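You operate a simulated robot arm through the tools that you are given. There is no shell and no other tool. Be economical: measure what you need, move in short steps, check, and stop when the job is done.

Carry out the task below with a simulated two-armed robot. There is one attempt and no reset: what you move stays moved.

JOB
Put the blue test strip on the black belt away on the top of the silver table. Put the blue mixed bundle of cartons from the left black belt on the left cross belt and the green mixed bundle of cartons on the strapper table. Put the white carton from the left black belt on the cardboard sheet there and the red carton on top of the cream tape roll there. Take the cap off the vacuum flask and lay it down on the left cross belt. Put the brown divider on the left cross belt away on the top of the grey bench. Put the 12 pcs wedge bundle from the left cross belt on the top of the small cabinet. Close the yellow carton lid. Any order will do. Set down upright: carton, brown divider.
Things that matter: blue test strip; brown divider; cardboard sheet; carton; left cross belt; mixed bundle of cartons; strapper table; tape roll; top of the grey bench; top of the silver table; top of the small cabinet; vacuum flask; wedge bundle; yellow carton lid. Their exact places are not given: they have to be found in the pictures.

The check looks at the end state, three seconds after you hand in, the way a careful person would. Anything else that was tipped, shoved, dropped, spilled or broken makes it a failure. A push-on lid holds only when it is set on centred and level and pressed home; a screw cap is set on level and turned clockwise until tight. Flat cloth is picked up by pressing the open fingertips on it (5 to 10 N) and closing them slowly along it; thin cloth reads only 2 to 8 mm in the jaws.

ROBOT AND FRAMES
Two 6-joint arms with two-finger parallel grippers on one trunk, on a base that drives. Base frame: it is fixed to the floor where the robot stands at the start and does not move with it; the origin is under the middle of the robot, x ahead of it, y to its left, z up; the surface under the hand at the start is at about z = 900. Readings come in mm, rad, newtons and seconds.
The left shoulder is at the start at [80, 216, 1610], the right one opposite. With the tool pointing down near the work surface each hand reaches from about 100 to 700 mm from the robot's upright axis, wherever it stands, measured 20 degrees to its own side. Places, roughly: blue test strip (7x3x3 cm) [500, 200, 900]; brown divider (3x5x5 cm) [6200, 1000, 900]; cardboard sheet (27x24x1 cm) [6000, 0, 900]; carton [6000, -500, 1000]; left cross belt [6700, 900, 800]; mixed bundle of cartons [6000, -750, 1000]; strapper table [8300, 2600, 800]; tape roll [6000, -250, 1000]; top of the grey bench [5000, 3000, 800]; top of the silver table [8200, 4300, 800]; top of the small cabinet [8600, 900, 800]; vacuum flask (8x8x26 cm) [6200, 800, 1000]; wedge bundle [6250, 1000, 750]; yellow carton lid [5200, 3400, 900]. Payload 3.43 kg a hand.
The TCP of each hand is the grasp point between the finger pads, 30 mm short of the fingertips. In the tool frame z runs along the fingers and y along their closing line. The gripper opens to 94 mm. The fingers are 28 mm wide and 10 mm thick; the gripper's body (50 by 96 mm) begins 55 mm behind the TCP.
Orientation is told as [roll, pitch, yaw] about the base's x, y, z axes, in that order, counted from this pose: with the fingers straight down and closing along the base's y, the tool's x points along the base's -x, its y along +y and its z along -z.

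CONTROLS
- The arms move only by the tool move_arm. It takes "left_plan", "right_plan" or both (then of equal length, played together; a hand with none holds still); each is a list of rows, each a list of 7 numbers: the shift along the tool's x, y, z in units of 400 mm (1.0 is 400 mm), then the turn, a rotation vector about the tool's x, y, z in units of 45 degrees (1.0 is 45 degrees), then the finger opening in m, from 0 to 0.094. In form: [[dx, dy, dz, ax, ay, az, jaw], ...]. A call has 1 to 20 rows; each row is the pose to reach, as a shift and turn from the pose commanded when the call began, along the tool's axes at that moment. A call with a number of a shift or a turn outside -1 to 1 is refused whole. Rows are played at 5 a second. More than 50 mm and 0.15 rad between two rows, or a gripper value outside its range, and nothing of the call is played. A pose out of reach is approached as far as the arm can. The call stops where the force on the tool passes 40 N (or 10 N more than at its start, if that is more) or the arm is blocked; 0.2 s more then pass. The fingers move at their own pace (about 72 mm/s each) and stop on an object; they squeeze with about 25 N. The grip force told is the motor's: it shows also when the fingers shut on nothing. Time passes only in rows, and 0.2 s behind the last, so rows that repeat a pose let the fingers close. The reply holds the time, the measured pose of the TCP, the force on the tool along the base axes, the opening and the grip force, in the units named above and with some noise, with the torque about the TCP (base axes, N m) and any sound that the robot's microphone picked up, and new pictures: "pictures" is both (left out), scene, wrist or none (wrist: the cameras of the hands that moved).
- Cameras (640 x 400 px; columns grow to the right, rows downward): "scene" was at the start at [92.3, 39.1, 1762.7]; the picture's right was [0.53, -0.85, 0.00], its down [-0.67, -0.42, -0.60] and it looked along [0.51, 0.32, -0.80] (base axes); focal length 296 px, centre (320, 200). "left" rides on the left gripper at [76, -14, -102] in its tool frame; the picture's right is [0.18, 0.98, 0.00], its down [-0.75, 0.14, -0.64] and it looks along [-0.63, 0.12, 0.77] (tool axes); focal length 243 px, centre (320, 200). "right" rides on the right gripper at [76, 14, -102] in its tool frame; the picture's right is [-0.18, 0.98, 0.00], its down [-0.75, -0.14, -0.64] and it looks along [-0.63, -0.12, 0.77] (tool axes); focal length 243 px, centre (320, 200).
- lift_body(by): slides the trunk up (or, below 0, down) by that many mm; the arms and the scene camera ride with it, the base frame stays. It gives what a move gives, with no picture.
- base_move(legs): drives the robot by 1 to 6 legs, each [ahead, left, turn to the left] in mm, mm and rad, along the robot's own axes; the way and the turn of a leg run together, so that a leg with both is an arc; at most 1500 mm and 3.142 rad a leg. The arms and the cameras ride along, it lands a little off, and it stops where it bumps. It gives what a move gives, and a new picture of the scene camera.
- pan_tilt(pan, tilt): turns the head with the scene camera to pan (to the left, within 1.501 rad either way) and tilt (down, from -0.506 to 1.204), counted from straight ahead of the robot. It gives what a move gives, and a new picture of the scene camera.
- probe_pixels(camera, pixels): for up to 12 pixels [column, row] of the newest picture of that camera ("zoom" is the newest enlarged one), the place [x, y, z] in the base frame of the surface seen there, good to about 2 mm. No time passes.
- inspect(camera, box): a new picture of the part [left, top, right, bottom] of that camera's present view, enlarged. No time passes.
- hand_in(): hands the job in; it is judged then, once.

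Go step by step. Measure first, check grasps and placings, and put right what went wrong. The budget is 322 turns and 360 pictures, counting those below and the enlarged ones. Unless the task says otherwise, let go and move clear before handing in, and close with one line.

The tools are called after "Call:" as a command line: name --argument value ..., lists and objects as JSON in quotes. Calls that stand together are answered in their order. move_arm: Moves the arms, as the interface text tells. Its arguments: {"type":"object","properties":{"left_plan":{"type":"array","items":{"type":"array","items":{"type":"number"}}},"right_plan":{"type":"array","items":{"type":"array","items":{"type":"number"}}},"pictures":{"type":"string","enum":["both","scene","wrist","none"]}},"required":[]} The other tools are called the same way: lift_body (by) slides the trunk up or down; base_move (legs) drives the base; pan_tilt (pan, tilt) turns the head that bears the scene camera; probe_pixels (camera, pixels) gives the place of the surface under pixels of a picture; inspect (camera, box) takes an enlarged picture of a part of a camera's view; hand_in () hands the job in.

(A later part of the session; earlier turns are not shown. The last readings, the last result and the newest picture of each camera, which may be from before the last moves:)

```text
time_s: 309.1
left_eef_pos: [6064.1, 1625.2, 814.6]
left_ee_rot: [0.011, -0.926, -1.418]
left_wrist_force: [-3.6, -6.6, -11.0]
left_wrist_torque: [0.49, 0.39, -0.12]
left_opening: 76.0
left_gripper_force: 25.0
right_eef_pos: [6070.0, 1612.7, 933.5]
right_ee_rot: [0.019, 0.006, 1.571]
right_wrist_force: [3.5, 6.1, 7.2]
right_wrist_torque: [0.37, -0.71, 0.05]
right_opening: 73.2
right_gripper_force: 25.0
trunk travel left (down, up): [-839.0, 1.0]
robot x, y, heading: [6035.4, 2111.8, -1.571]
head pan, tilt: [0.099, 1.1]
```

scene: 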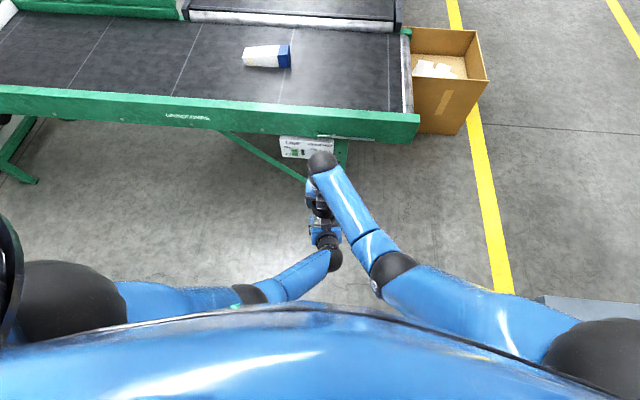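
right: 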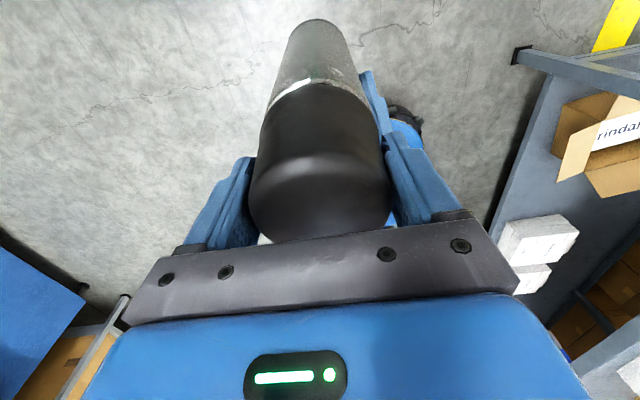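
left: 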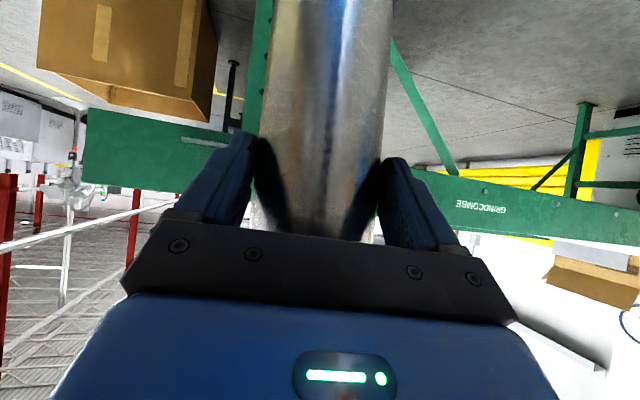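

Back in position (grips 76.0 and 73.2 mm). I'll open the right hand, raise it clear and unwind it 270° in six 45° turns.

Call:
move_arm --right_plan '[[0, 0, 0, 0, 0, 0, 0.094], [0, 0, 0, 0, 0, 0, 0.094], [0, 0, -0.09, 0, 0, 0, 0.094], [0, 0, -0.18, 0, 0, 0, 0.094], [0, 0, -0.18, 0, 0, 0.17, 0.094], [0, 0, -0.18, 0, 0, 0.34, 0.094], [0, 0, -0.18, 0, 0, 0.51, 0.094], [0, 0, -0.18, 0, 0, 0.68, 0.094], [0, 0, -0.18, 0, 0, 0.85, 0.094], [0, 0, -0.18, 0, 0, 1, 0.094]]' --pictures "none"

Call:
move_arm --right_plan '[[0, 0, 0, 0, 0, 0.17, 0.094], [0, 0, 0, 0, 0, 0.34, 0.094], [0, 0, 0, 0, 0, 0.51, 0.094], [0, 0, 0, 0, 0, 0.68, 0.094], [0, 0, 0, 0, 0, 0.85, 0.094], [0, 0, 0, 0, 0, 1, 0.094]]' --pictures "none"

Call:
move_arm --right_plan '[[0, 0, 0, 0, 0, 0.17, 0.094], [0, 0, 0, 0, 0, 0.34, 0.094], [0, 0, 0, 0, 0, 0.51, 0.094], [0, 0, 0, 0, 0, 0.68, 0.094], [0, 0, 0, 0, 0, 0.85, 0.094], [0, 0, 0, 0, 0, 1, 0.094]]' --pictures "none"

Call:
move_arm --right_plan '[[0, 0, 0, 0, 0, 0.17, 0.094], [0, 0, 0, 0, 0, 0.34, 0.094], [0, 0, 0, 0, 0, 0.51, 0.094], [0, 0, 0, 0, 0, 0.68, 0.094], [0, 0, 0, 0, 0, 0.85, 0.094], [0, 0, 0, 0, 0, 1, 0.094]]' --pictures "none"

Call:
move_arm --right_plan '[[0, 0, 0, 0, 0, 0.17, 0.094], [0, 0, 0, 0, 0, 0.34, 0.094], [0, 0, 0, 0, 0, 0.51, 0.094], [0, 0, 0, 0, 0, 0.68, 0.094], [0, 0, 0, 0, 0, 0.85, 0.094], [0, 0, 0, 0, 0, 1, 0.094]]' --pictures "none"

Call:
move_arm --right_plan '[[0, 0, 0, 0, 0, 0.17, 0.094], [0, 0, 0, 0, 0, 0.34, 0.094], [0, 0, 0, 0, 0, 0.51, 0.094], [0, 0, 0, 0, 0, 0.68, 0.094], [0, 0, 0, 0, 0, 0.85, 0.094], [0, 0, 0, 0, 0, 0.95, 0.094]]' --pictures "both"

```text
time_s: 311.3
left_eef_pos: [6064.1, 1625.3, 814.4]
left_ee_rot: [0.016, -0.924, -1.419]
left_wrist_force: [-0.6, -0.4, -3.5]
left_wrist_torque: [0.09, 0.03, 0.01]
left_opening: 75.7
left_gripper_force: 25.2
right_eef_pos: [6070.7, 1612.5, 1005.3]
right_ee_rot: [0.008, 0.018, 0.784]
right_wrist_force: [0.2, 0.6, -0.8]
right_wrist_torque: [0.04, 0.01, 0.0]
right_opening: 94.3
right_gripper_force: 0.1
trunk travel left (down, up): [-839.0, 1.0]
robot x, y, heading: [6036.1, 2111.3, -1.581]
head pan, tilt: [0.099, 1.1]
```

```text
time_s: 312.7
left_eef_pos: [6064.4, 1625.7, 814.6]
left_ee_rot: [0.016, -0.924, -1.419]
left_wrist_force: [0.3, -0.1, -3.9]
left_wrist_torque: [0.1, 0.03, 0.0]
left_opening: 75.6
left_gripper_force: 24.7
right_eef_pos: [6071.3, 1612.2, 1004.4]
right_ee_rot: [-0.006, 0.016, -0.002]
right_wrist_force: [-0.4, -1.2, -0.6]
right_wrist_torque: [0.02, 0.0, -0.03]
right_opening: 93.8
right_gripper_force: 0.0
trunk travel left (down, up): [-839.0, 1.0]
robot x, y, heading: [6035.0, 2114.8, -1.573]
head pan, tilt: [0.099, 1.1]
```

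```text
time_s: 314.1
left_eef_pos: [6064.7, 1625.5, 814.2]
left_ee_rot: [0.014, -0.923, -1.418]
left_wrist_force: [0.3, 0.0, -5.0]
left_wrist_torque: [0.1, 0.02, -0.01]
left_opening: 76.0
left_gripper_force: 24.8
right_eef_pos: [6071.7, 1612.1, 1004.4]
right_ee_rot: [-0.018, 0.008, -0.786]
right_wrist_force: [-0.6, -0.5, 0.7]
right_wrist_torque: [-0.02, -0.03, 0.03]
right_opening: 93.9
right_gripper_force: 0.1
trunk travel left (down, up): [-839.0, 1.0]
robot x, y, heading: [6033.4, 2110.4, -1.581]
head pan, tilt: [0.099, 1.1]
```

```text
time_s: 315.5
left_eef_pos: [6065.1, 1626.2, 814.8]
left_ee_rot: [0.016, -0.923, -1.417]
left_wrist_force: [0.0, -0.5, -4.0]
left_wrist_torque: [0.07, -0.01, 0.03]
left_opening: 75.7
left_gripper_force: 24.4
right_eef_pos: [6070.9, 1610.8, 1005.8]
right_ee_rot: [-0.018, -0.006, -1.574]
right_wrist_force: [0.2, 1.0, 0.2]
right_wrist_torque: [0.0, 0.01, 0.01]
right_opening: 93.9
right_gripper_force: 0.2
trunk travel left (down, up): [-839.0, 1.0]
robot x, y, heading: [6035.1, 2112.3, -1.578]
head pan, tilt: [0.099, 1.1]
```

```text
time_s: 316.9
left_eef_pos: [6064.9, 1626.5, 814.6]
left_ee_rot: [0.016, -0.924, -1.418]
left_wrist_force: [-0.5, 0.2, -4.3]
left_wrist_torque: [0.1, 0.0, -0.03]
left_opening: 75.8
left_gripper_force: 24.9
right_eef_pos: [6069.9, 1611.0, 1005.3]
right_ee_rot: [-0.007, -0.017, -2.358]
right_wrist_force: [-0.1, -0.5, -0.5]
right_wrist_torque: [0.02, 0.01, 0.0]
right_opening: 93.9
right_gripper_force: 0.1
trunk travel left (down, up): [-839.0, 1.0]
robot x, y, heading: [6037.6, 2109.0, -1.575]
head pan, tilt: [0.099, 1.1]
```

```text
time_s: 318.3
left_eef_pos: [6065.9, 1625.0, 814.3]
left_ee_rot: [0.016, -0.924, -1.419]
left_wrist_force: [0.1, 0.1, -3.8]
left_wrist_torque: [0.12, -0.01, 0.02]
left_opening: 75.5
left_gripper_force: 25.6
right_eef_pos: [6070.9, 1612.1, 1006.7]
right_ee_rot: [0.005, -0.017, -3.106]
right_wrist_force: [-0.3, 0.5, -0.7]
right_wrist_torque: [0.01, -0.02, -0.01]
right_opening: 94.1
right_gripper_force: 0.0
trunk travel left (down, up): [-839.0, 1.0]
robot x, y, heading: [6039.2, 2109.0, -1.576]
head pan, tilt: [0.099, 1.1]
```

scene: 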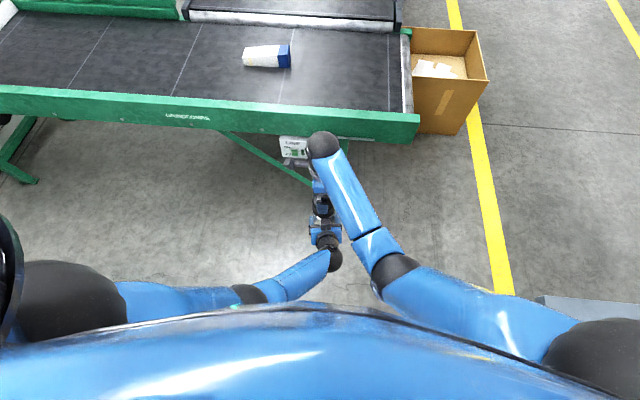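
right: 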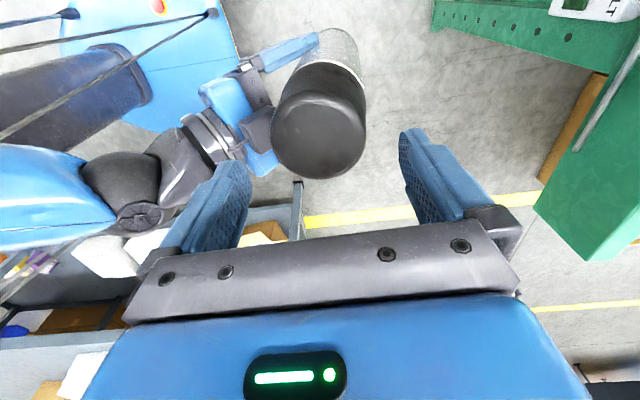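

Unwound. I'll probe the cap from this camera for its centre, tilt and height.

Call:
probe_pixels --camera "right" --pixels '[[320, 125], [285, 125], [352, 125], [320, 105], [320, 150], [320, 160], [300, 140], [340, 140]]'

Call:
inspect --camera "right" --box '[240, 20, 400, 190]'

```text
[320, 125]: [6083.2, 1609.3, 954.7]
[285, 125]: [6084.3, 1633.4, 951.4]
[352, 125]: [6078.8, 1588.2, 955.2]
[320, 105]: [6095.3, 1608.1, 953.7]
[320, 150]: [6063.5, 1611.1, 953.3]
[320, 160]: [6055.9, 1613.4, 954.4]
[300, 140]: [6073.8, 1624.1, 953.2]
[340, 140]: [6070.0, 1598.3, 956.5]
```

```text
2.35 times, centred on (320, 105) of right
```

zoom: 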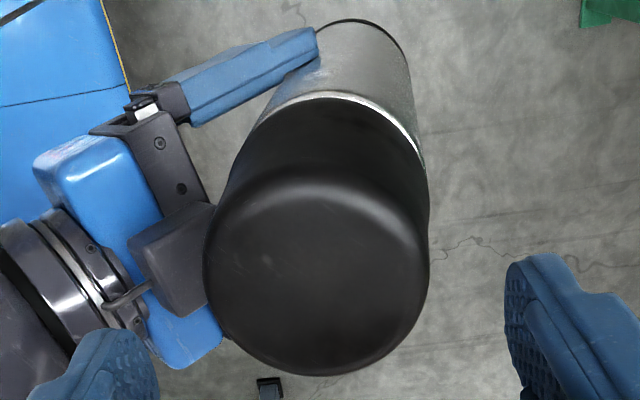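

Cap centre ≈ (6073,1612), tilted ~4°, not risen yet. I'll regrip and run a long counter-clockwise turn (up to 270°), regripping on each 45° step.

Call:
move_arm --right_plan '[[0.005, 0, 0.1, 0, 0, 0, 0.094], [0.005, 0, 0.19, 0, 0, 0, 0.094], [0.005, 0, 0.19, 0, 0, 0, 0.07], [0.005, 0, 0.19, 0, 0, 0, 0.05], [0.005, 0, 0.19, 0, 0, 0, 0.05], [0.005, 0, 0.19, 0, 0, -0.16, 0.05], [0.005, 0, 0.19, 0, 0, -0.33, 0.05], [0.005, 0, 0.19, 0, 0, -0.5, 0.05], [0.005, 0, 0.19, 0, 0, -0.66, 0.05], [0.005, 0, 0.19, 0, 0, -0.83, 0.05], [0.005, 0, 0.19, 0, 0, -0.95, 0.05]]' --pictures "none"

Call:
move_arm --right_plan '[[0, 0, 0, 0, 0, -0.16, 0.05], [0, 0, 0, 0, 0, -0.33, 0.05], [0, 0, 0, 0, 0, -0.5, 0.05], [0, 0, 0, 0, 0, -0.66, 0.05], [0, 0, 0, 0, 0, -0.83, 0.05], [0, 0, 0, 0, 0, -1, 0.05]]' --pictures "none"

Call:
move_arm --right_plan '[[0, 0, 0, 0, 0, 0, 0.085], [0, 0, 0, 0, 0, 0, 0.05], [0, 0, 0, 0, 0, 0, 0.05], [0, 0, 0, 0, 0, -0.16, 0.05], [0, 0, 0, 0, 0, -0.33, 0.05], [0, 0, 0, 0, 0, -0.5, 0.05], [0, 0, 0, 0, 0, -0.66, 0.05], [0, 0, 0, 0, 0, -0.83, 0.05], [0, 0, 0, 0, 0, -1, 0.05]]' --pictures "none"

```text
time_s: 320.7
left_eef_pos: [6065.1, 1625.9, 813.4]
left_ee_rot: [0.014, -0.925, -1.419]
left_wrist_force: [11.1, 6.5, -3.9]
left_wrist_torque: [-0.06, 1.01, 0.24]
left_opening: 75.3
left_gripper_force: 24.9
right_eef_pos: [6072.6, 1611.0, 929.5]
right_ee_rot: [-0.006, -0.017, -2.354]
right_wrist_force: [-8.9, -5.9, -0.2]
right_wrist_torque: [-0.53, 0.15, -0.02]
right_opening: 75.3
right_gripper_force: 24.0
trunk travel left (down, up): [-839.0, 1.0]
robot x, y, heading: [6041.5, 2114.7, -1.576]
head pan, tilt: [0.099, 1.1]
```

```text
time_s: 322.1
left_eef_pos: [6064.9, 1627.1, 813.9]
left_ee_rot: [0.018, -0.923, -1.42]
left_wrist_force: [15.2, 3.3, -12.6]
left_wrist_torque: [-0.11, 0.82, 0.35]
left_opening: 74.8
left_gripper_force: 25.1
right_eef_pos: [6070.8, 1611.9, 929.9]
right_ee_rot: [-0.019, -0.008, -1.569]
right_wrist_force: [-14.9, -2.8, 7.1]
right_wrist_torque: [-0.08, 1.07, -0.12]
right_opening: 74.2
right_gripper_force: 25.0
trunk travel left (down, up): [-839.0, 1.0]
robot x, y, heading: [6030.9, 2111.5, -1.574]
head pan, tilt: [0.099, 1.1]
```

```text
time_s: 324.1
left_eef_pos: [6065.7, 1625.9, 814.1]
left_ee_rot: [0.016, -0.92, -1.422]
left_wrist_force: [21.0, 2.6, -3.5]
left_wrist_torque: [0.17, 1.0, 0.5]
left_opening: 75.1
left_gripper_force: 25.1
right_eef_pos: [6071.6, 1610.0, 929.7]
right_ee_rot: [-0.019, 0.009, -0.784]
right_wrist_force: [-20.3, -3.9, -1.0]
right_wrist_torque: [-0.47, 1.47, -0.16]
right_opening: 75.3
right_gripper_force: 25.2
trunk travel left (down, up): [-839.0, 1.0]
robot x, y, heading: [6035.9, 2109.0, -1.574]
head pan, tilt: [0.099, 1.1]
```

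Turning continues with little torque; 360° in total now. I'll shift 3 mm to relieve the side load and turn on, 90° more.

Call:
move_arm --right_plan '[[0, 0, 0, 0, 0, 0, 0.085], [0.005, -0.005, 0, 0, 0, 0, 0.085], [0.005, -0.005, 0, 0, 0, 0, 0.05], [0.005, -0.005, 0, 0, 0, 0, 0.05], [0.005, -0.005, 0, 0, 0, -0.16, 0.05], [0.005, -0.005, 0, 0, 0, -0.33, 0.05], [0.005, -0.005, 0, 0, 0, -0.5, 0.05], [0.005, -0.005, 0, 0, 0, -0.66, 0.05], [0.005, -0.005, 0, 0, 0, -0.83, 0.05], [0.005, -0.005, 0, 0, 0, -1, 0.05]]' --pictures "none"

Call:
move_arm --right_plan '[[0, 0, 0, 0, 0, 0, 0.085], [0, 0, 0, 0, 0, 0, 0.05], [0, 0, 0, 0, 0, 0, 0.05], [0, 0, 0, 0, 0, -0.16, 0.05], [0, 0, 0, 0, 0, -0.33, 0.05], [0, 0, 0, 0, 0, -0.5, 0.05], [0, 0, 0, 0, 0, -0.66, 0.05], [0, 0, 0, 0, 0, -0.83, 0.05], [0, 0, 0, 0, 0, -1, 0.05]]' --pictures "wrist"

Call:
inspect --camera "right" --box '[200, 20, 440, 260]'

```text
time_s: 326.3
left_eef_pos: [6064.9, 1626.0, 813.5]
left_ee_rot: [0.016, -0.923, -1.42]
left_wrist_force: [13.2, 8.8, -3.0]
left_wrist_torque: [-0.53, 0.91, 0.49]
left_opening: 74.2
left_gripper_force: 24.8
right_eef_pos: [6069.2, 1612.4, 929.7]
right_ee_rot: [-0.007, 0.019, 0.002]
right_wrist_force: [-11.7, -9.2, -0.1]
right_wrist_torque: [-0.35, 0.47, -0.23]
right_opening: 74.8
right_gripper_force: 25.0
trunk travel left (down, up): [-839.0, 1.0]
robot x, y, heading: [6036.3, 2114.6, -1.579]
head pan, tilt: [0.099, 1.1]
```

```text
time_s: 328.3
left_eef_pos: [6065.5, 1625.7, 814.2]
left_ee_rot: [0.015, -0.924, -1.418]
left_wrist_force: [4.5, 1.9, -10.1]
left_wrist_torque: [0.31, 0.27, 0.18]
left_opening: 73.9
left_gripper_force: 25.0
right_eef_pos: [6066.8, 1611.1, 929.3]
right_ee_rot: [0.011, 0.016, 0.786]
right_wrist_force: [-4.5, -0.7, 5.5]
right_wrist_torque: [-0.27, 0.27, -0.17]
right_opening: 76.0
right_gripper_force: 25.1
trunk travel left (down, up): [-839.0, 1.0]
robot x, y, heading: [6035.0, 2110.8, -1.575]
head pan, tilt: [0.099, 1.1]
```

right: 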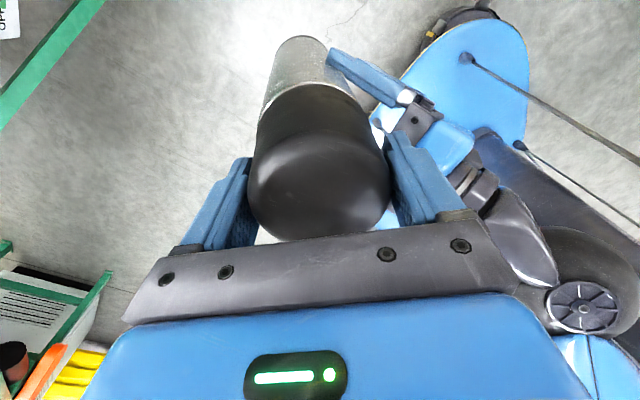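

```text
1.67 times, centred on (320, 140) of right
```

zoom: 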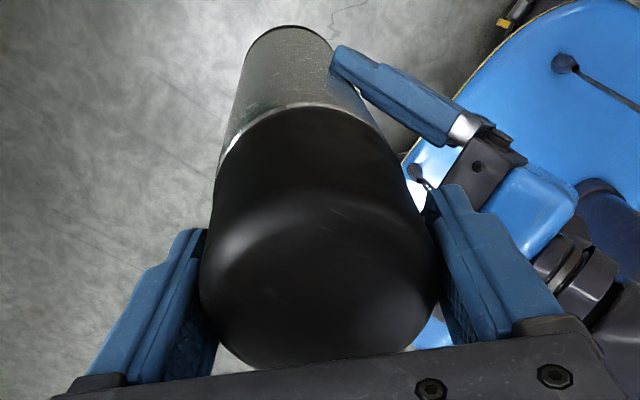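

450° turned in total. Test pull again, 5 mm.

Call:
move_arm --right_plan '[[0, 0, -0.004, 0, 0, 0, 0.05], [0, 0, -0.008, 0, 0, 0, 0.05], [0, 0, -0.012, 0, 0, 0, 0.05]]' --pictures "none"

```text
time_s: 329.1
left_eef_pos: [6064.9, 1625.3, 814.1]
left_ee_rot: [0.015, -0.925, -1.418]
left_wrist_force: [0.9, 0.5, -2.4]
left_wrist_torque: [-0.06, 0.12, 0.04]
left_opening: 74.0
left_gripper_force: 24.7
right_eef_pos: [6068.8, 1611.5, 932.9]
right_ee_rot: [0.008, 0.016, 0.784]
right_wrist_force: [-1.6, -2.2, -1.9]
right_wrist_torque: [-0.08, 0.04, -0.04]
right_opening: 75.9
right_gripper_force: 25.1
trunk travel left (down, up): [-839.0, 1.0]
robot x, y, heading: [6040.7, 2111.9, -1.58]
head pan, tilt: [0.099, 1.1]
```

The pull force is now only ~2 N: it seems free. Lifting further in steps.

Call:
move_arm --right_plan '[[0, 0, -0.015, 0, 0, 0, 0.05], [0, 0, -0.03, 0, 0, 0, 0.05], [0, 0, -0.045, 0, 0, 0, 0.05], [0, 0, -0.06, 0, 0, 0, 0.05]]' --pictures "wrist"

```text
time_s: 330.1
left_eef_pos: [6064.2, 1624.4, 814.1]
left_ee_rot: [0.014, -0.924, -1.418]
left_wrist_force: [1.7, -2.4, -1.5]
left_wrist_torque: [0.45, 0.22, 0.04]
left_opening: 74.0
left_gripper_force: 25.3
right_eef_pos: [6068.8, 1611.7, 957.3]
right_ee_rot: [0.009, 0.016, 0.786]
right_wrist_force: [-1.0, 2.1, -1.4]
right_wrist_torque: [0.03, 0.01, -0.03]
right_opening: 75.5
right_gripper_force: 24.8
trunk travel left (down, up): [-839.0, 1.0]
robot x, y, heading: [6035.3, 2114.5, -1.578]
head pan, tilt: [0.099, 1.1]
```

right: 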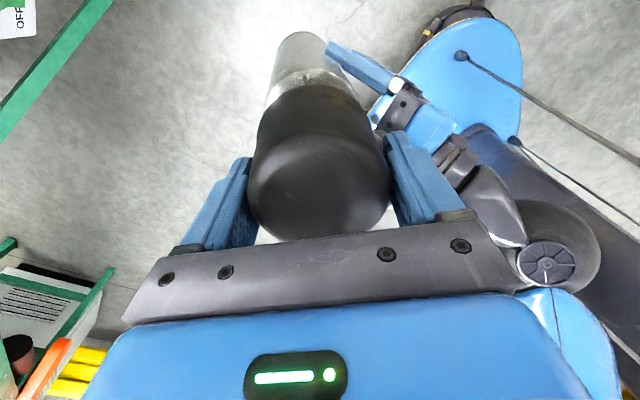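

The cap is off. Raising it clear and moving it to the right side.

Call:
move_arm --right_plan '[[0, 0, -0.05, 0, 0, 0, 0.05], [0, 0, -0.1, 0, 0, 0, 0.05], [0, 0, -0.14, 0, 0, 0, 0.05]]' --pictures "both"

Call:
inspect --camera "scene" --box '[270, 120, 390, 270]'

```text
time_s: 330.9
left_eef_pos: [6064.8, 1625.5, 815.1]
left_ee_rot: [0.016, -0.923, -1.422]
left_wrist_force: [0.8, 0.2, -3.0]
left_wrist_torque: [0.14, -0.05, -0.01]
left_opening: 73.6
left_gripper_force: 24.7
right_eef_pos: [6068.6, 1611.3, 1013.2]
right_ee_rot: [0.008, 0.018, 0.786]
right_wrist_force: [-0.4, 0.1, -0.2]
right_wrist_torque: [0.0, -0.01, 0.0]
right_opening: 75.2
right_gripper_force: 24.9
trunk travel left (down, up): [-839.0, 1.0]
robot x, y, heading: [6035.2, 2106.8, -1.568]
head pan, tilt: [0.099, 1.1]
```

scene: 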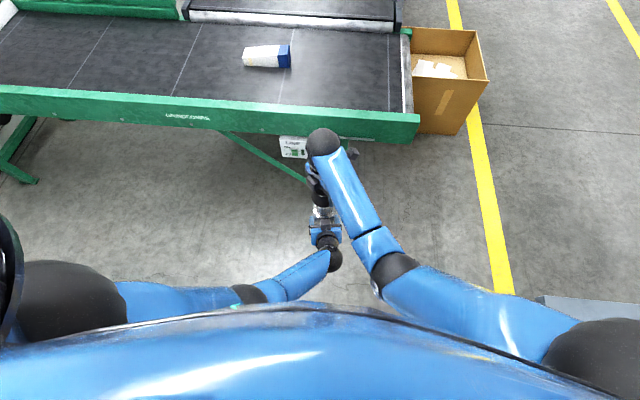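
right: 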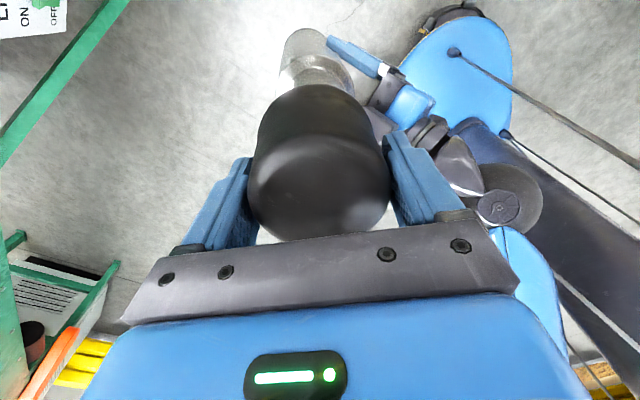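

```text
2.67 times, centred on (330, 195) of scene
```

zoom: 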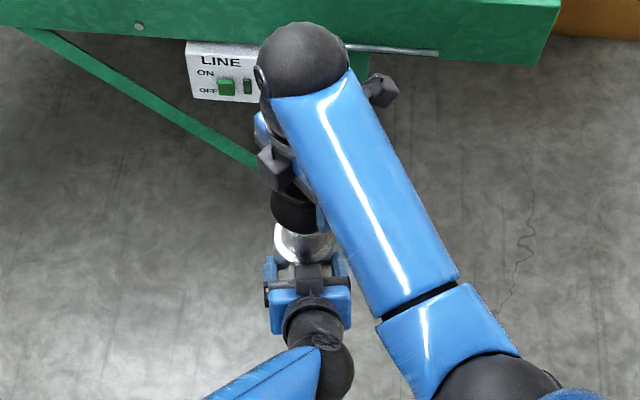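

The flask's neck is visible: cap separated. I'll move the cap hand 200 mm to the right and unwind it.

Call:
move_arm --right_plan '[[0.08, 0.08, 0, 0, 0, 0, 0.05], [0.16, 0.16, 0, 0, 0, 0, 0.05], [0.24, 0.24, 0, 0, 0, 0, 0.05], [0.32, 0.32, 0, 0, 0, 0.0, 0.05], [0.36, 0.36, 0, 0, 0, 0.17, 0.05], [0.36, 0.36, 0, 0, 0, 0.34, 0.05], [0.36, 0.36, 0, 0, 0, 0.51, 0.05], [0.36, 0.36, 0, 0, 0, 0.68, 0.05], [0.36, 0.36, 0, 0, 0, 0.85, 0.05], [0.36, 0.36, 0, 0, 0, 1, 0.05]]' --pictures "none"

Call:
move_arm --right_plan '[[0, 0, 0, 0, 0, 0.17, 0.05], [0, 0, 0, 0, 0, 0.34, 0.05], [0, 0, 0, 0, 0, 0.51, 0.05], [0, 0, 0, 0, 0, 0.68, 0.05], [0, 0, 0, 0, 0, 0.85, 0.05], [0, 0, 0, 0, 0, 1, 0.05]]' --pictures "none"

Call:
move_arm --right_plan '[[0, 0, 0, 0, 0, 0.17, 0.05], [0, 0, 0, 0, 0, 0.34, 0.05], [0, 0, 0, 0, 0, 0.51, 0.05], [0, 0, 0, 0, 0, 0.68, 0.05], [0, 0, 0, 0, 0, 0.85, 0.05], [0, 0, 0, 0, 0, 1, 0.05]]' --pictures "both"

Call:
inspect --camera "scene" --box '[270, 160, 390, 270]'

```text
time_s: 333.1
left_eef_pos: [6065.2, 1625.2, 813.7]
left_ee_rot: [0.013, -0.923, -1.418]
left_wrist_force: [-0.5, 0.7, -3.7]
left_wrist_torque: [0.06, 0.04, 0.0]
left_opening: 73.9
left_gripper_force: 24.4
right_eef_pos: [5866.8, 1612.3, 1018.6]
right_ee_rot: [-0.005, 0.017, -0.002]
right_wrist_force: [-0.8, -0.1, -0.4]
right_wrist_torque: [-0.02, 0.0, 0.02]
right_opening: 74.7
right_gripper_force: 25.2
trunk travel left (down, up): [-839.0, 1.0]
robot x, y, heading: [6033.1, 2111.2, -1.578]
head pan, tilt: [0.099, 1.1]
```

```text
time_s: 334.5
left_eef_pos: [6064.1, 1624.3, 815.4]
left_ee_rot: [0.016, -0.922, -1.42]
left_wrist_force: [0.2, -0.1, -3.6]
left_wrist_torque: [0.1, 0.04, 0.02]
left_opening: 73.6
left_gripper_force: 25.2
right_eef_pos: [5865.4, 1610.4, 1017.2]
right_ee_rot: [-0.018, 0.006, -0.787]
right_wrist_force: [0.2, 0.7, -0.1]
right_wrist_torque: [0.0, 0.0, -0.01]
right_opening: 74.7
right_gripper_force: 24.6
trunk travel left (down, up): [-839.0, 1.0]
robot x, y, heading: [6035.6, 2107.5, -1.583]
head pan, tilt: [0.099, 1.1]
```

```text
time_s: 335.9
left_eef_pos: [6064.1, 1627.7, 814.3]
left_ee_rot: [0.016, -0.925, -1.419]
left_wrist_force: [-0.5, -0.5, -3.4]
left_wrist_torque: [0.09, 0.0, 0.0]
left_opening: 73.8
left_gripper_force: 24.7
right_eef_pos: [5867.3, 1611.9, 1018.0]
right_ee_rot: [-0.018, -0.007, -1.573]
right_wrist_force: [0.2, -0.4, -0.9]
right_wrist_torque: [-0.01, -0.01, 0.0]
right_opening: 74.7
right_gripper_force: 25.4
trunk travel left (down, up): [-839.0, 1.0]
robot x, y, heading: [6036.4, 2108.0, -1.575]
head pan, tilt: [0.099, 1.1]
```

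scene: 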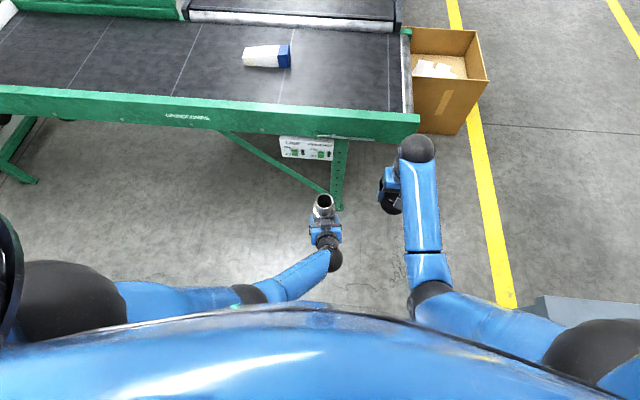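
right: 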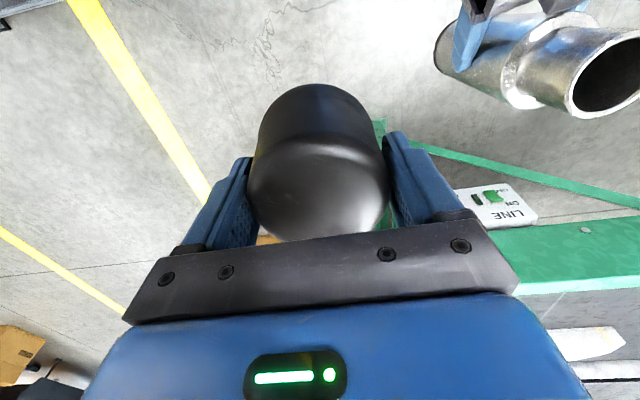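

```text
3.64 times, centred on (330, 215) of scene
```

zoom: 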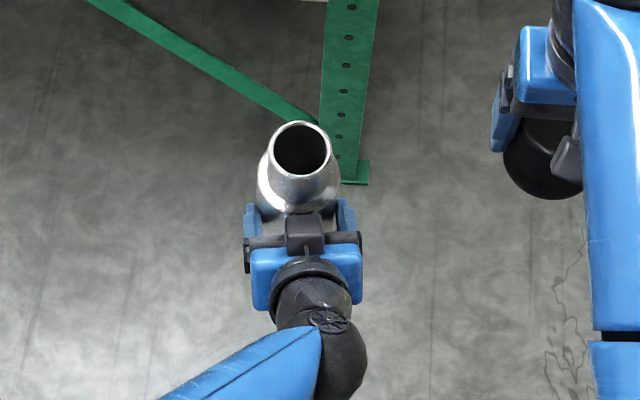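

The flask is open. Probing its mouth rim for tilt.

Call:
probe_pixels --camera "zoom" --pixels '[[271, 150], [332, 150], [299, 123], [302, 173], [262, 190], [336, 190], [285, 205]]'

```text
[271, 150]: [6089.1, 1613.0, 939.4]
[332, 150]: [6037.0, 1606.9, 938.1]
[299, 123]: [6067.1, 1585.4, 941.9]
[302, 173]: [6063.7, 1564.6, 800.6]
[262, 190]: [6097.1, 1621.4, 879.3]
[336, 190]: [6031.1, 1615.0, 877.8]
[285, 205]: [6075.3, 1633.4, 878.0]
```

Call:
probe_pixels --camera "zoom" --pixels '[[302, 177], [302, 180], [280, 130], [320, 130], [280, 170], [322, 170], [299, 125], [275, 140], [328, 140]]'

```text
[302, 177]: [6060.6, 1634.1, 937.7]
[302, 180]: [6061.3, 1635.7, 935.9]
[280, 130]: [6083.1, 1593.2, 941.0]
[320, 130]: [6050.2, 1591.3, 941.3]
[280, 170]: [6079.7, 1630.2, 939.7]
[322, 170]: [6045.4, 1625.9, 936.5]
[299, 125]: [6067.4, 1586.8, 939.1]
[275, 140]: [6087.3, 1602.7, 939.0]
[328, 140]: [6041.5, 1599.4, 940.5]
```

The flask leans ~4° toward me; I'll correct that by a small pitch and return it to carrying height in front.

Call:
move_arm --left_plan '[[0, 0, 0, 0, 0.05, 0, 0.06], [0, 0, 0, 0, 0.085, 0, 0.06]]' --pictures "none"

Call:
move_arm --left_plan '[[-0.1, 0.03, 0.018, 0, 0, 0, 0.06], [-0.2, 0.06, 0.036, 0, 0, 0, 0.06], [-0.3, 0.09, 0.054, 0, 0, 0, 0.06], [-0.4, 0.12, 0.072, 0, 0, 0, 0.06], [-0.5, 0.15, 0.09, 0, 0, 0, 0.06], [-0.6, 0.18, 0.108, 0, 0, 0, 0.06], [-0.7, 0.21, 0.126, 0, 0, 0, 0.06], [-0.8, 0.24, 0.146, 0, 0, 0, 0.06], [-0.824, 0.2425, 0.15, 0, 0, 0, 0.06]]' --pictures "scene"

```text
time_s: 336.5
left_eef_pos: [6064.2, 1625.5, 815.4]
left_ee_rot: [0.013, -0.856, -1.417]
left_wrist_force: [-0.8, 0.3, -3.0]
left_wrist_torque: [0.13, 0.03, 0.0]
left_opening: 73.7
left_gripper_force: 25.6
right_eef_pos: [5867.2, 1612.7, 1017.3]
right_ee_rot: [-0.018, -0.008, -1.57]
right_wrist_force: [0.3, 0.5, -0.9]
right_wrist_torque: [-0.03, 0.02, 0.04]
right_opening: 74.6
right_gripper_force: 24.8
trunk travel left (down, up): [-839.0, 1.0]
robot x, y, heading: [6034.1, 2109.8, -1.578]
head pan, tilt: [0.099, 1.1]
```

```text
time_s: 338.5
left_eef_pos: [6199.7, 1381.9, 1025.7]
left_ee_rot: [0.014, -0.854, -1.42]
left_wrist_force: [0.2, 0.3, -3.0]
left_wrist_torque: [0.09, 0.05, 0.02]
left_opening: 73.8
left_gripper_force: 25.2
right_eef_pos: [5866.3, 1611.2, 1017.0]
right_ee_rot: [-0.018, -0.006, -1.571]
right_wrist_force: [-0.4, 0.0, -0.4]
right_wrist_torque: [0.03, 0.0, -0.01]
right_opening: 74.4
right_gripper_force: 24.5
trunk travel left (down, up): [-839.0, 1.0]
robot x, y, heading: [6040.1, 2117.3, -1.576]
head pan, tilt: [0.099, 1.1]
```

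scene: 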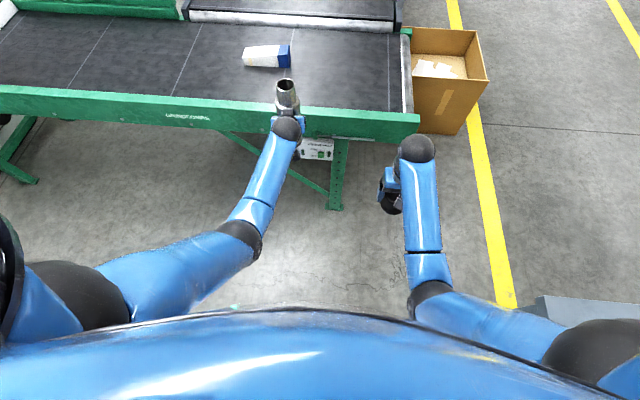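

Flask bottom ≈ 902, above the rail. Driving forward 545 mm.

Call:
base_move --legs '[[545, 0, 0.005]]'

Call:
pan_tilt --pan 0.1 --tilt 0.9

Call:
inspect --camera "scene" --box '[230, 130, 390, 260]'

```text
time_s: 341.6
left_eef_pos: [6198.9, 841.3, 1025.5]
left_ee_rot: [0.015, -0.859, -1.417]
left_wrist_force: [-0.5, 0.1, -3.1]
left_wrist_torque: [0.1, 0.0, 0.01]
left_opening: 73.8
left_gripper_force: 24.9
right_eef_pos: [5866.5, 1069.9, 1020.4]
right_ee_rot: [-0.017, -0.009, -1.568]
right_wrist_force: [0.6, -0.2, -0.3]
right_wrist_torque: [0.0, 0.01, -0.02]
right_opening: 74.1
right_gripper_force: 25.2
trunk travel left (down, up): [-839.0, 1.0]
robot x, y, heading: [6032.5, 1573.5, -1.572]
head pan, tilt: [0.099, 1.1]
```

scene: 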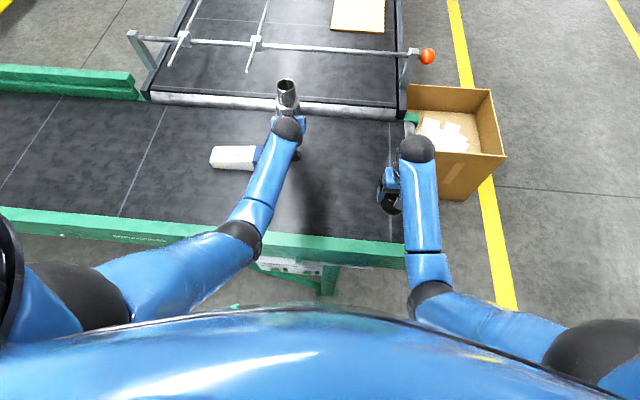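

```text
time_s: 342.4
left_eef_pos: [6199.2, 840.6, 1026.4]
left_ee_rot: [0.015, -0.856, -1.417]
left_wrist_force: [-0.7, 0.1, -3.4]
left_wrist_torque: [0.09, 0.05, -0.01]
left_opening: 74.1
left_gripper_force: 25.5
right_eef_pos: [5866.5, 1067.8, 1018.2]
right_ee_rot: [-0.017, -0.008, -1.567]
right_wrist_force: [0.3, -0.5, -0.2]
right_wrist_torque: [0.02, 0.01, 0.0]
right_opening: 74.0
right_gripper_force: 25.1
trunk travel left (down, up): [-839.0, 1.0]
robot x, y, heading: [6029.9, 1570.9, -1.576]
head pan, tilt: [0.099, 0.901]
```

scene: 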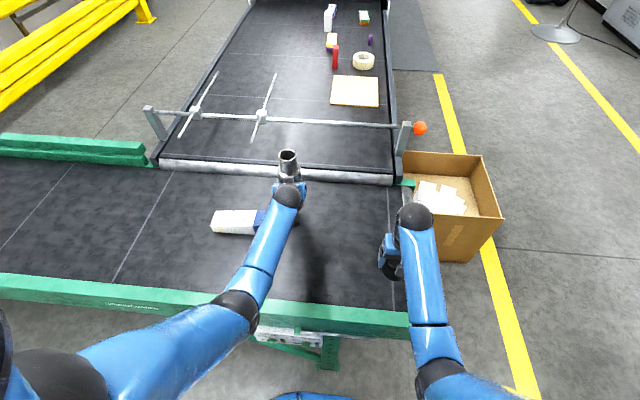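

```text
3.08 times, centred on (310, 195) of scene
```

zoom: 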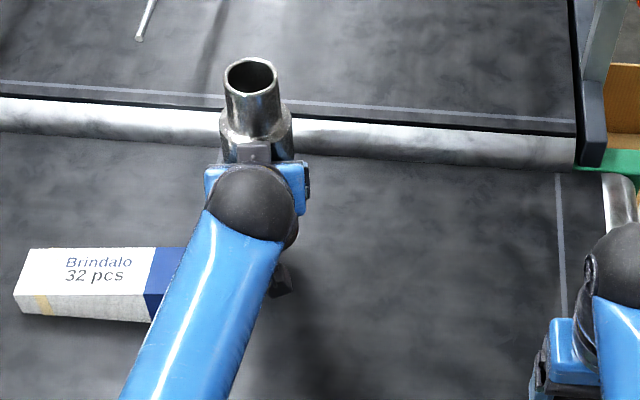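

Lowering the flask onto the belt (contact expected near TCP z 974).

Call:
move_arm --left_plan '[[0.04, 0, 0.035, 0, 0, 0, 0.06], [0.08, 0, 0.07, 0, 0, 0, 0.06], [0.09, 0, 0.078, 0, 0, 0, 0.06], [0.094, 0, 0.082, 0, 0, 0, 0.06]]' --pictures "none"

```text
time_s: 343.4
left_eef_pos: [6201.0, 841.6, 980.0]
left_ee_rot: [0.013, -0.865, -1.414]
left_wrist_force: [2.6, 1.9, 12.1]
left_wrist_torque: [0.29, -0.02, -0.04]
left_opening: 73.8
left_gripper_force: 25.5
right_eef_pos: [5866.2, 1070.9, 1018.9]
right_ee_rot: [-0.016, -0.008, -1.567]
right_wrist_force: [-1.2, 0.2, 0.0]
right_wrist_torque: [-0.02, 0.0, -0.02]
right_opening: 74.0
right_gripper_force: 25.1
trunk travel left (down, up): [-839.0, 1.0]
robot x, y, heading: [6034.3, 1570.7, -1.573]
head pan, tilt: [0.099, 0.901]
```

Contact (12 N). I'll ease a little and check the rim's level before releasing.

Call:
move_arm --left_plan '[[-0.004, 0, -0.003, 0, 0, 0, 0.06], [-0.004, 0, -0.003, 0, 0, 0, 0.06]]' --pictures "scene"

Call:
inspect --camera "scene" --box '[255, 140, 325, 200]'

```text
time_s: 344.0
left_eef_pos: [6199.7, 839.7, 980.0]
left_ee_rot: [0.012, -0.861, -1.414]
left_wrist_force: [4.6, -2.0, 9.8]
left_wrist_torque: [-0.43, -0.25, 0.1]
left_opening: 73.9
left_gripper_force: 25.3
right_eef_pos: [5866.1, 1069.8, 1018.6]
right_ee_rot: [-0.018, -0.007, -1.567]
right_wrist_force: [-0.4, -0.8, -1.0]
right_wrist_torque: [0.0, 0.01, -0.01]
right_opening: 74.1
right_gripper_force: 24.6
trunk travel left (down, up): [-839.0, 1.0]
robot x, y, heading: [6030.6, 1568.2, -1.576]
head pan, tilt: [0.099, 0.901]
```

scene: 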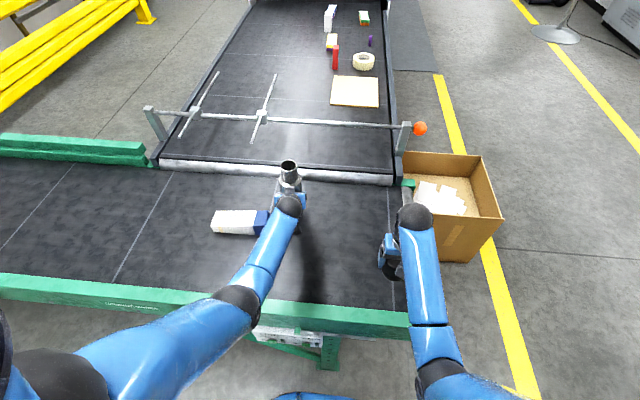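

```text
6.67 times, centred on (290, 170) of scene
```

zoom: 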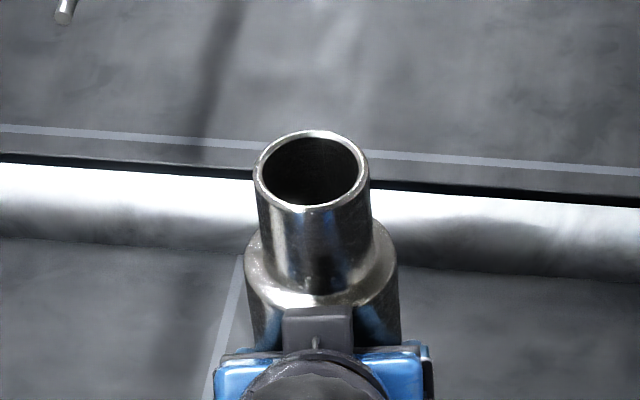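

Call:
probe_pixels --camera "zoom" --pixels '[[256, 172], [365, 172], [310, 134], [312, 206], [275, 145], [345, 145], [275, 197], [348, 197], [318, 300]]'

```text
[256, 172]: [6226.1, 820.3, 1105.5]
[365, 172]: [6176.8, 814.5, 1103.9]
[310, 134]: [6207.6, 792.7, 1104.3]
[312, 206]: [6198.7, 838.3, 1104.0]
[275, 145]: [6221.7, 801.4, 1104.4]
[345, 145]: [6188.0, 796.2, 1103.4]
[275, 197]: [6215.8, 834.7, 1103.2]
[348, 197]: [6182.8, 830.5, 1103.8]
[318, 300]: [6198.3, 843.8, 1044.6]
```

The rim is level (1104±1) – flask upright at (6202,816). Releasing and backing the hand straight off.

Call:
move_arm --left_plan '[[0, 0, 0, 0, 0, 0, 0.08], [0, 0, 0, 0, 0, 0, 0.094], [0, 0, 0, 0, 0, 0, 0.094], [0.03, 0, -0.035, 0, 0, 0, 0.094], [0.08, 0, -0.09, 0, 0, 0, 0.094], [0.14, 0, -0.16, 0, 0, 0, 0.094], [0.2, 0, -0.23, 0, 0, 0, 0.094], [0.26, 0, -0.302, 0, 0, 0, 0.094]]'

```text
time_s: 345.8
left_eef_pos: [6173.5, 998.4, 979.2]
left_ee_rot: [0.013, -0.859, -1.414]
left_wrist_force: [-0.7, -0.3, 0.2]
left_wrist_torque: [-0.01, 0.05, 0.01]
left_opening: 94.1
left_gripper_force: 0.0
right_eef_pos: [5866.0, 1069.9, 1018.8]
right_ee_rot: [-0.018, -0.007, -1.568]
right_wrist_force: [1.1, -0.4, -0.8]
right_wrist_torque: [-0.01, 0.03, -0.01]
right_opening: 73.9
right_gripper_force: 25.1
trunk travel left (down, up): [-839.0, 1.0]
robot x, y, heading: [6035.3, 1566.6, -1.57]
head pan, tilt: [0.099, 0.901]
```

scene: 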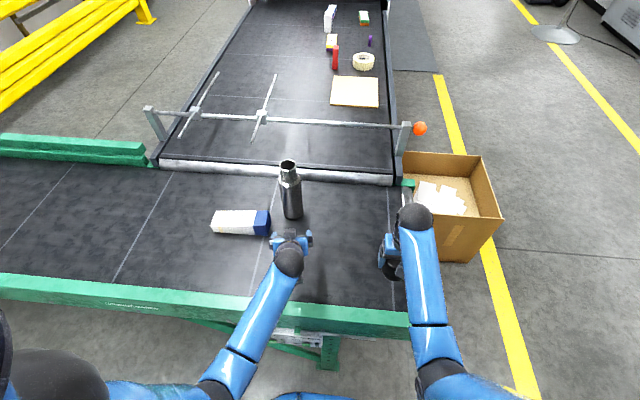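
left: 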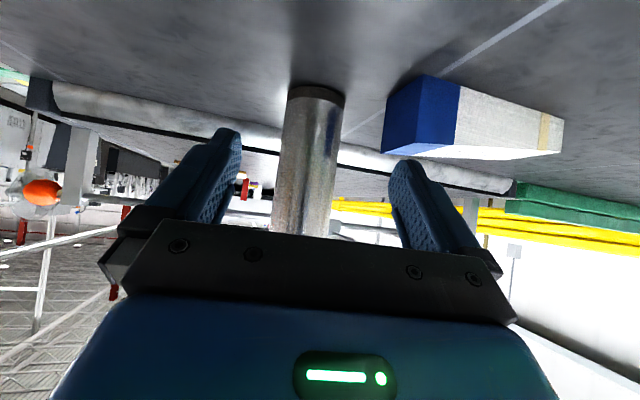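

The flask stands. Now the cap: moving it over (5960,985) on the cross belt and lowering (bottom ≈ TCP-45, belt 850).

Call:
move_arm --right_plan '[[-0.07, 0.08, 0, 0, 0, 0, 0.05], [-0.14, 0.16, 0, 0, 0, 0, 0.05], [-0.2125, 0.235, 0, 0, 0, 0, 0.05], [-0.2125, 0.235, 0.1, 0, 0, 0, 0.05], [-0.2125, 0.235, 0.2, 0, 0, 0, 0.05], [-0.2125, 0.235, 0.28, 0, 0, 0, 0.05], [-0.2125, 0.235, 0.3, 0, 0, 0, 0.05]]'

```text
time_s: 347.4
left_eef_pos: [6173.8, 998.9, 979.6]
left_ee_rot: [0.014, -0.859, -1.415]
left_wrist_force: [-0.3, 0.0, 0.2]
left_wrist_torque: [-0.01, -0.03, 0.0]
left_opening: 94.0
left_gripper_force: 0.1
right_eef_pos: [5959.2, 983.6, 897.0]
right_ee_rot: [-0.016, -0.011, -1.568]
right_wrist_force: [0.5, -2.7, 3.5]
right_wrist_torque: [-0.11, -0.11, -0.11]
right_opening: 73.7
right_gripper_force: 24.8
trunk travel left (down, up): [-839.0, 1.0]
robot x, y, heading: [6034.1, 1564.8, -1.571]
head pan, tilt: [0.099, 0.901]
```

scene: 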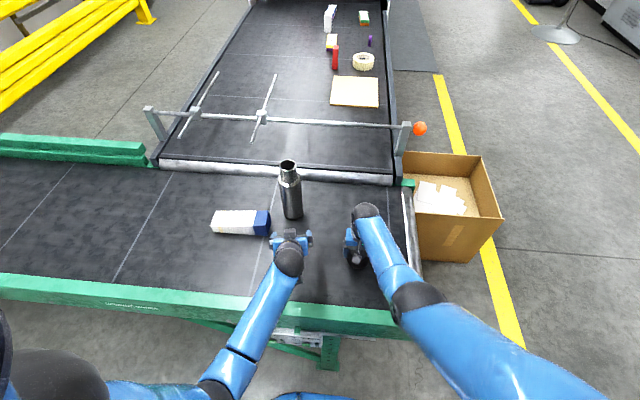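
right: 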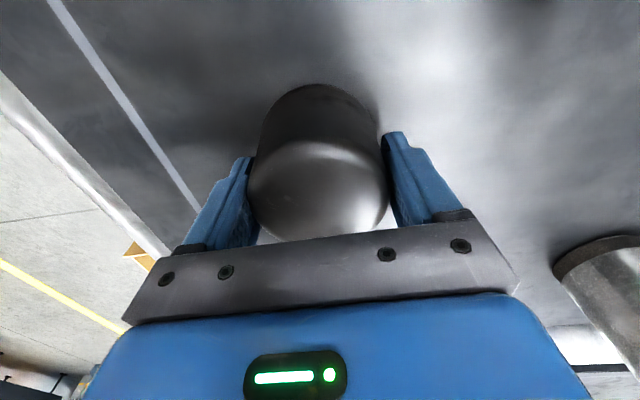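

Touching (3.5 N). One more millimetre, then open and rise.

Call:
move_arm --right_plan '[[0, 0, 0.004, 0, 0, 0, 0.05], [0, 0, 0.004, 0, 0, 0, 0.08], [0, 0, 0.004, 0, 0, 0, 0.094], [0, 0, 0.004, 0, 0, 0, 0.094], [0, 0, -0.1, 0, 0, 0, 0.094], [0, 0, -0.2, 0, 0, 0, 0.094], [0, 0, -0.3, 0, 0, 0, 0.094]]'

```text
time_s: 349.0
left_eef_pos: [6172.4, 997.5, 978.1]
left_ee_rot: [0.015, -0.856, -1.416]
left_wrist_force: [0.6, -0.8, -0.4]
left_wrist_torque: [-0.01, 0.03, 0.0]
left_opening: 94.3
left_gripper_force: 0.2
right_eef_pos: [5958.2, 983.2, 1017.7]
right_ee_rot: [-0.016, -0.006, -1.567]
right_wrist_force: [0.0, -0.7, -0.5]
right_wrist_torque: [0.01, 0.0, 0.04]
right_opening: 93.9
right_gripper_force: 0.0
trunk travel left (down, up): [-839.0, 1.0]
robot x, y, heading: [6034.0, 1567.3, -1.573]
head pan, tilt: [0.099, 0.901]
```

scene: 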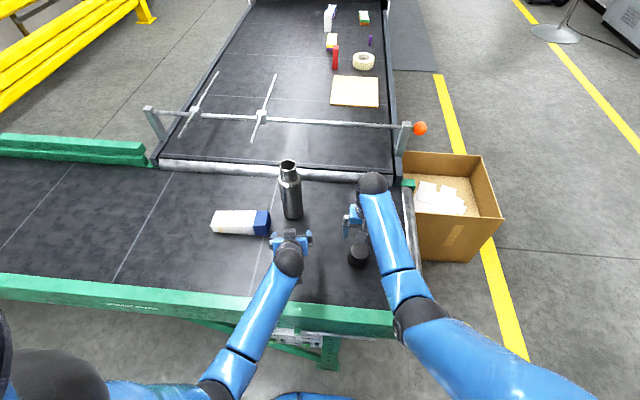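
right: 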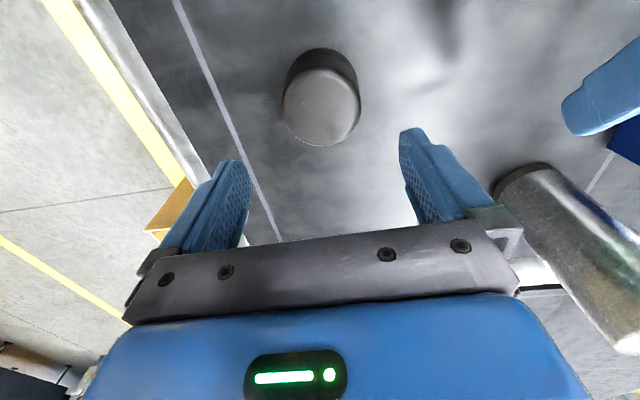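

The cap rests on the cross belt. Next, the black belt. I'll back out, straighten the left hand, and look for the way round to the belt's -x side.

Call:
base_move --legs '[[-420, 0, 0]]'

Call:
move_arm --left_plan '[[0, 0, -0.05, 0, 0.16, 0, 0.06], [0, 0.05, -0.1, 0, 0.33, 0, 0.03], [0, 0.1, -0.15, 0, 0.5, 0, 0], [0, 0.15, -0.2, 0, 0.66, 0, 0], [0, 0.2, -0.2, 0, 0.83, 0, 0], [0, 0.25, -0.2, 0, 1, 0, 0]]' --right_plan '[[0.1, 0, 0, 0, 0, 0, 0.06], [0.2, 0, 0, 0, 0, 0, 0.03], [0.3, 0, 0, 0, 0, 0, 0], [0.4, 0, 0, 0, 0, 0, 0], [0.5, 0, 0, 0, 0, 0, 0], [0.55, 0, 0, 0, 0, 0, 0]]' --pictures "none"

Call:
pan_tilt --pan -0.6 --tilt 0.5

```text
time_s: 351.6
left_eef_pos: [6173.2, 1414.8, 976.0]
left_ee_rot: [0.015, -0.856, -1.417]
left_wrist_force: [-0.6, 0.6, 0.0]
left_wrist_torque: [0.01, 0.0, -0.01]
left_opening: 94.2
left_gripper_force: 0.0
right_eef_pos: [5957.5, 1399.2, 1015.6]
right_ee_rot: [-0.016, -0.004, -1.569]
right_wrist_force: [0.0, -0.5, 0.5]
right_wrist_torque: [-0.01, -0.01, 0.0]
right_opening: 94.1
right_gripper_force: 0.0
trunk travel left (down, up): [-839.0, 1.0]
robot x, y, heading: [6037.4, 1989.5, -1.578]
head pan, tilt: [0.099, 0.901]
```

scene: 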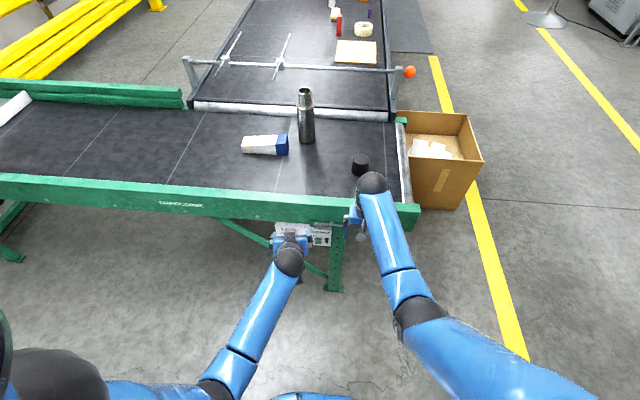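

```text
time_s: 353.0
left_eef_pos: [6245.0, 1499.8, 1060.9]
left_ee_rot: [0.235, -0.117, -1.414]
left_wrist_force: [0.5, 0.1, -1.0]
left_wrist_torque: [-0.02, 0.0, -0.02]
left_opening: 0.0
left_gripper_force: 24.9
left hand out of reach, approached as far as the arm can: row 2, 3, 4, 5, 6
right_eef_pos: [5960.5, 1621.4, 1012.8]
right_ee_rot: [-0.017, -0.005, -1.568]
right_wrist_force: [-0.1, -0.1, 0.4]
right_wrist_torque: [0.03, -0.01, 0.01]
right_opening: 0.0
right_gripper_force: 25.2
trunk travel left (down, up): [-839.0, 1.0]
robot x, y, heading: [6037.5, 1988.1, -1.576]
head pan, tilt: [0.099, 0.901]
```

```text
time_s: 354.0
left_eef_pos: [6245.0, 1500.5, 1061.8]
left_ee_rot: [0.236, -0.123, -1.414]
left_wrist_force: [-0.2, 0.2, 1.1]
left_wrist_torque: [-0.01, 0.04, -0.01]
left_opening: 0.2
left_gripper_force: 24.6
right_eef_pos: [5960.4, 1623.3, 1013.3]
right_ee_rot: [-0.019, -0.006, -1.569]
right_wrist_force: [-0.9, 0.0, 0.5]
right_wrist_torque: [-0.01, 0.01, 0.01]
right_opening: 0.2
right_gripper_force: 24.7
trunk travel left (down, up): [-839.0, 1.0]
robot x, y, heading: [6036.0, 1990.9, -1.576]
head pan, tilt: [-0.6, 0.499]
```

scene: 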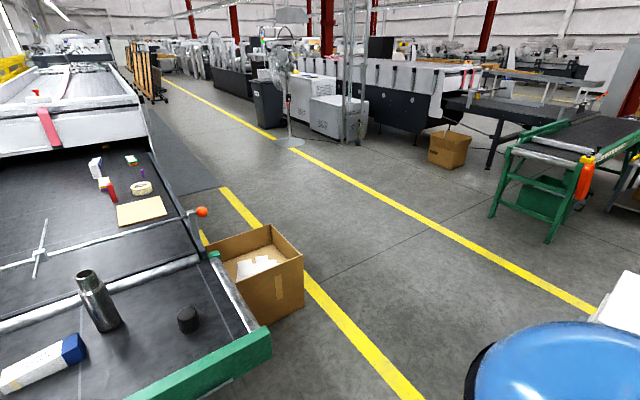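

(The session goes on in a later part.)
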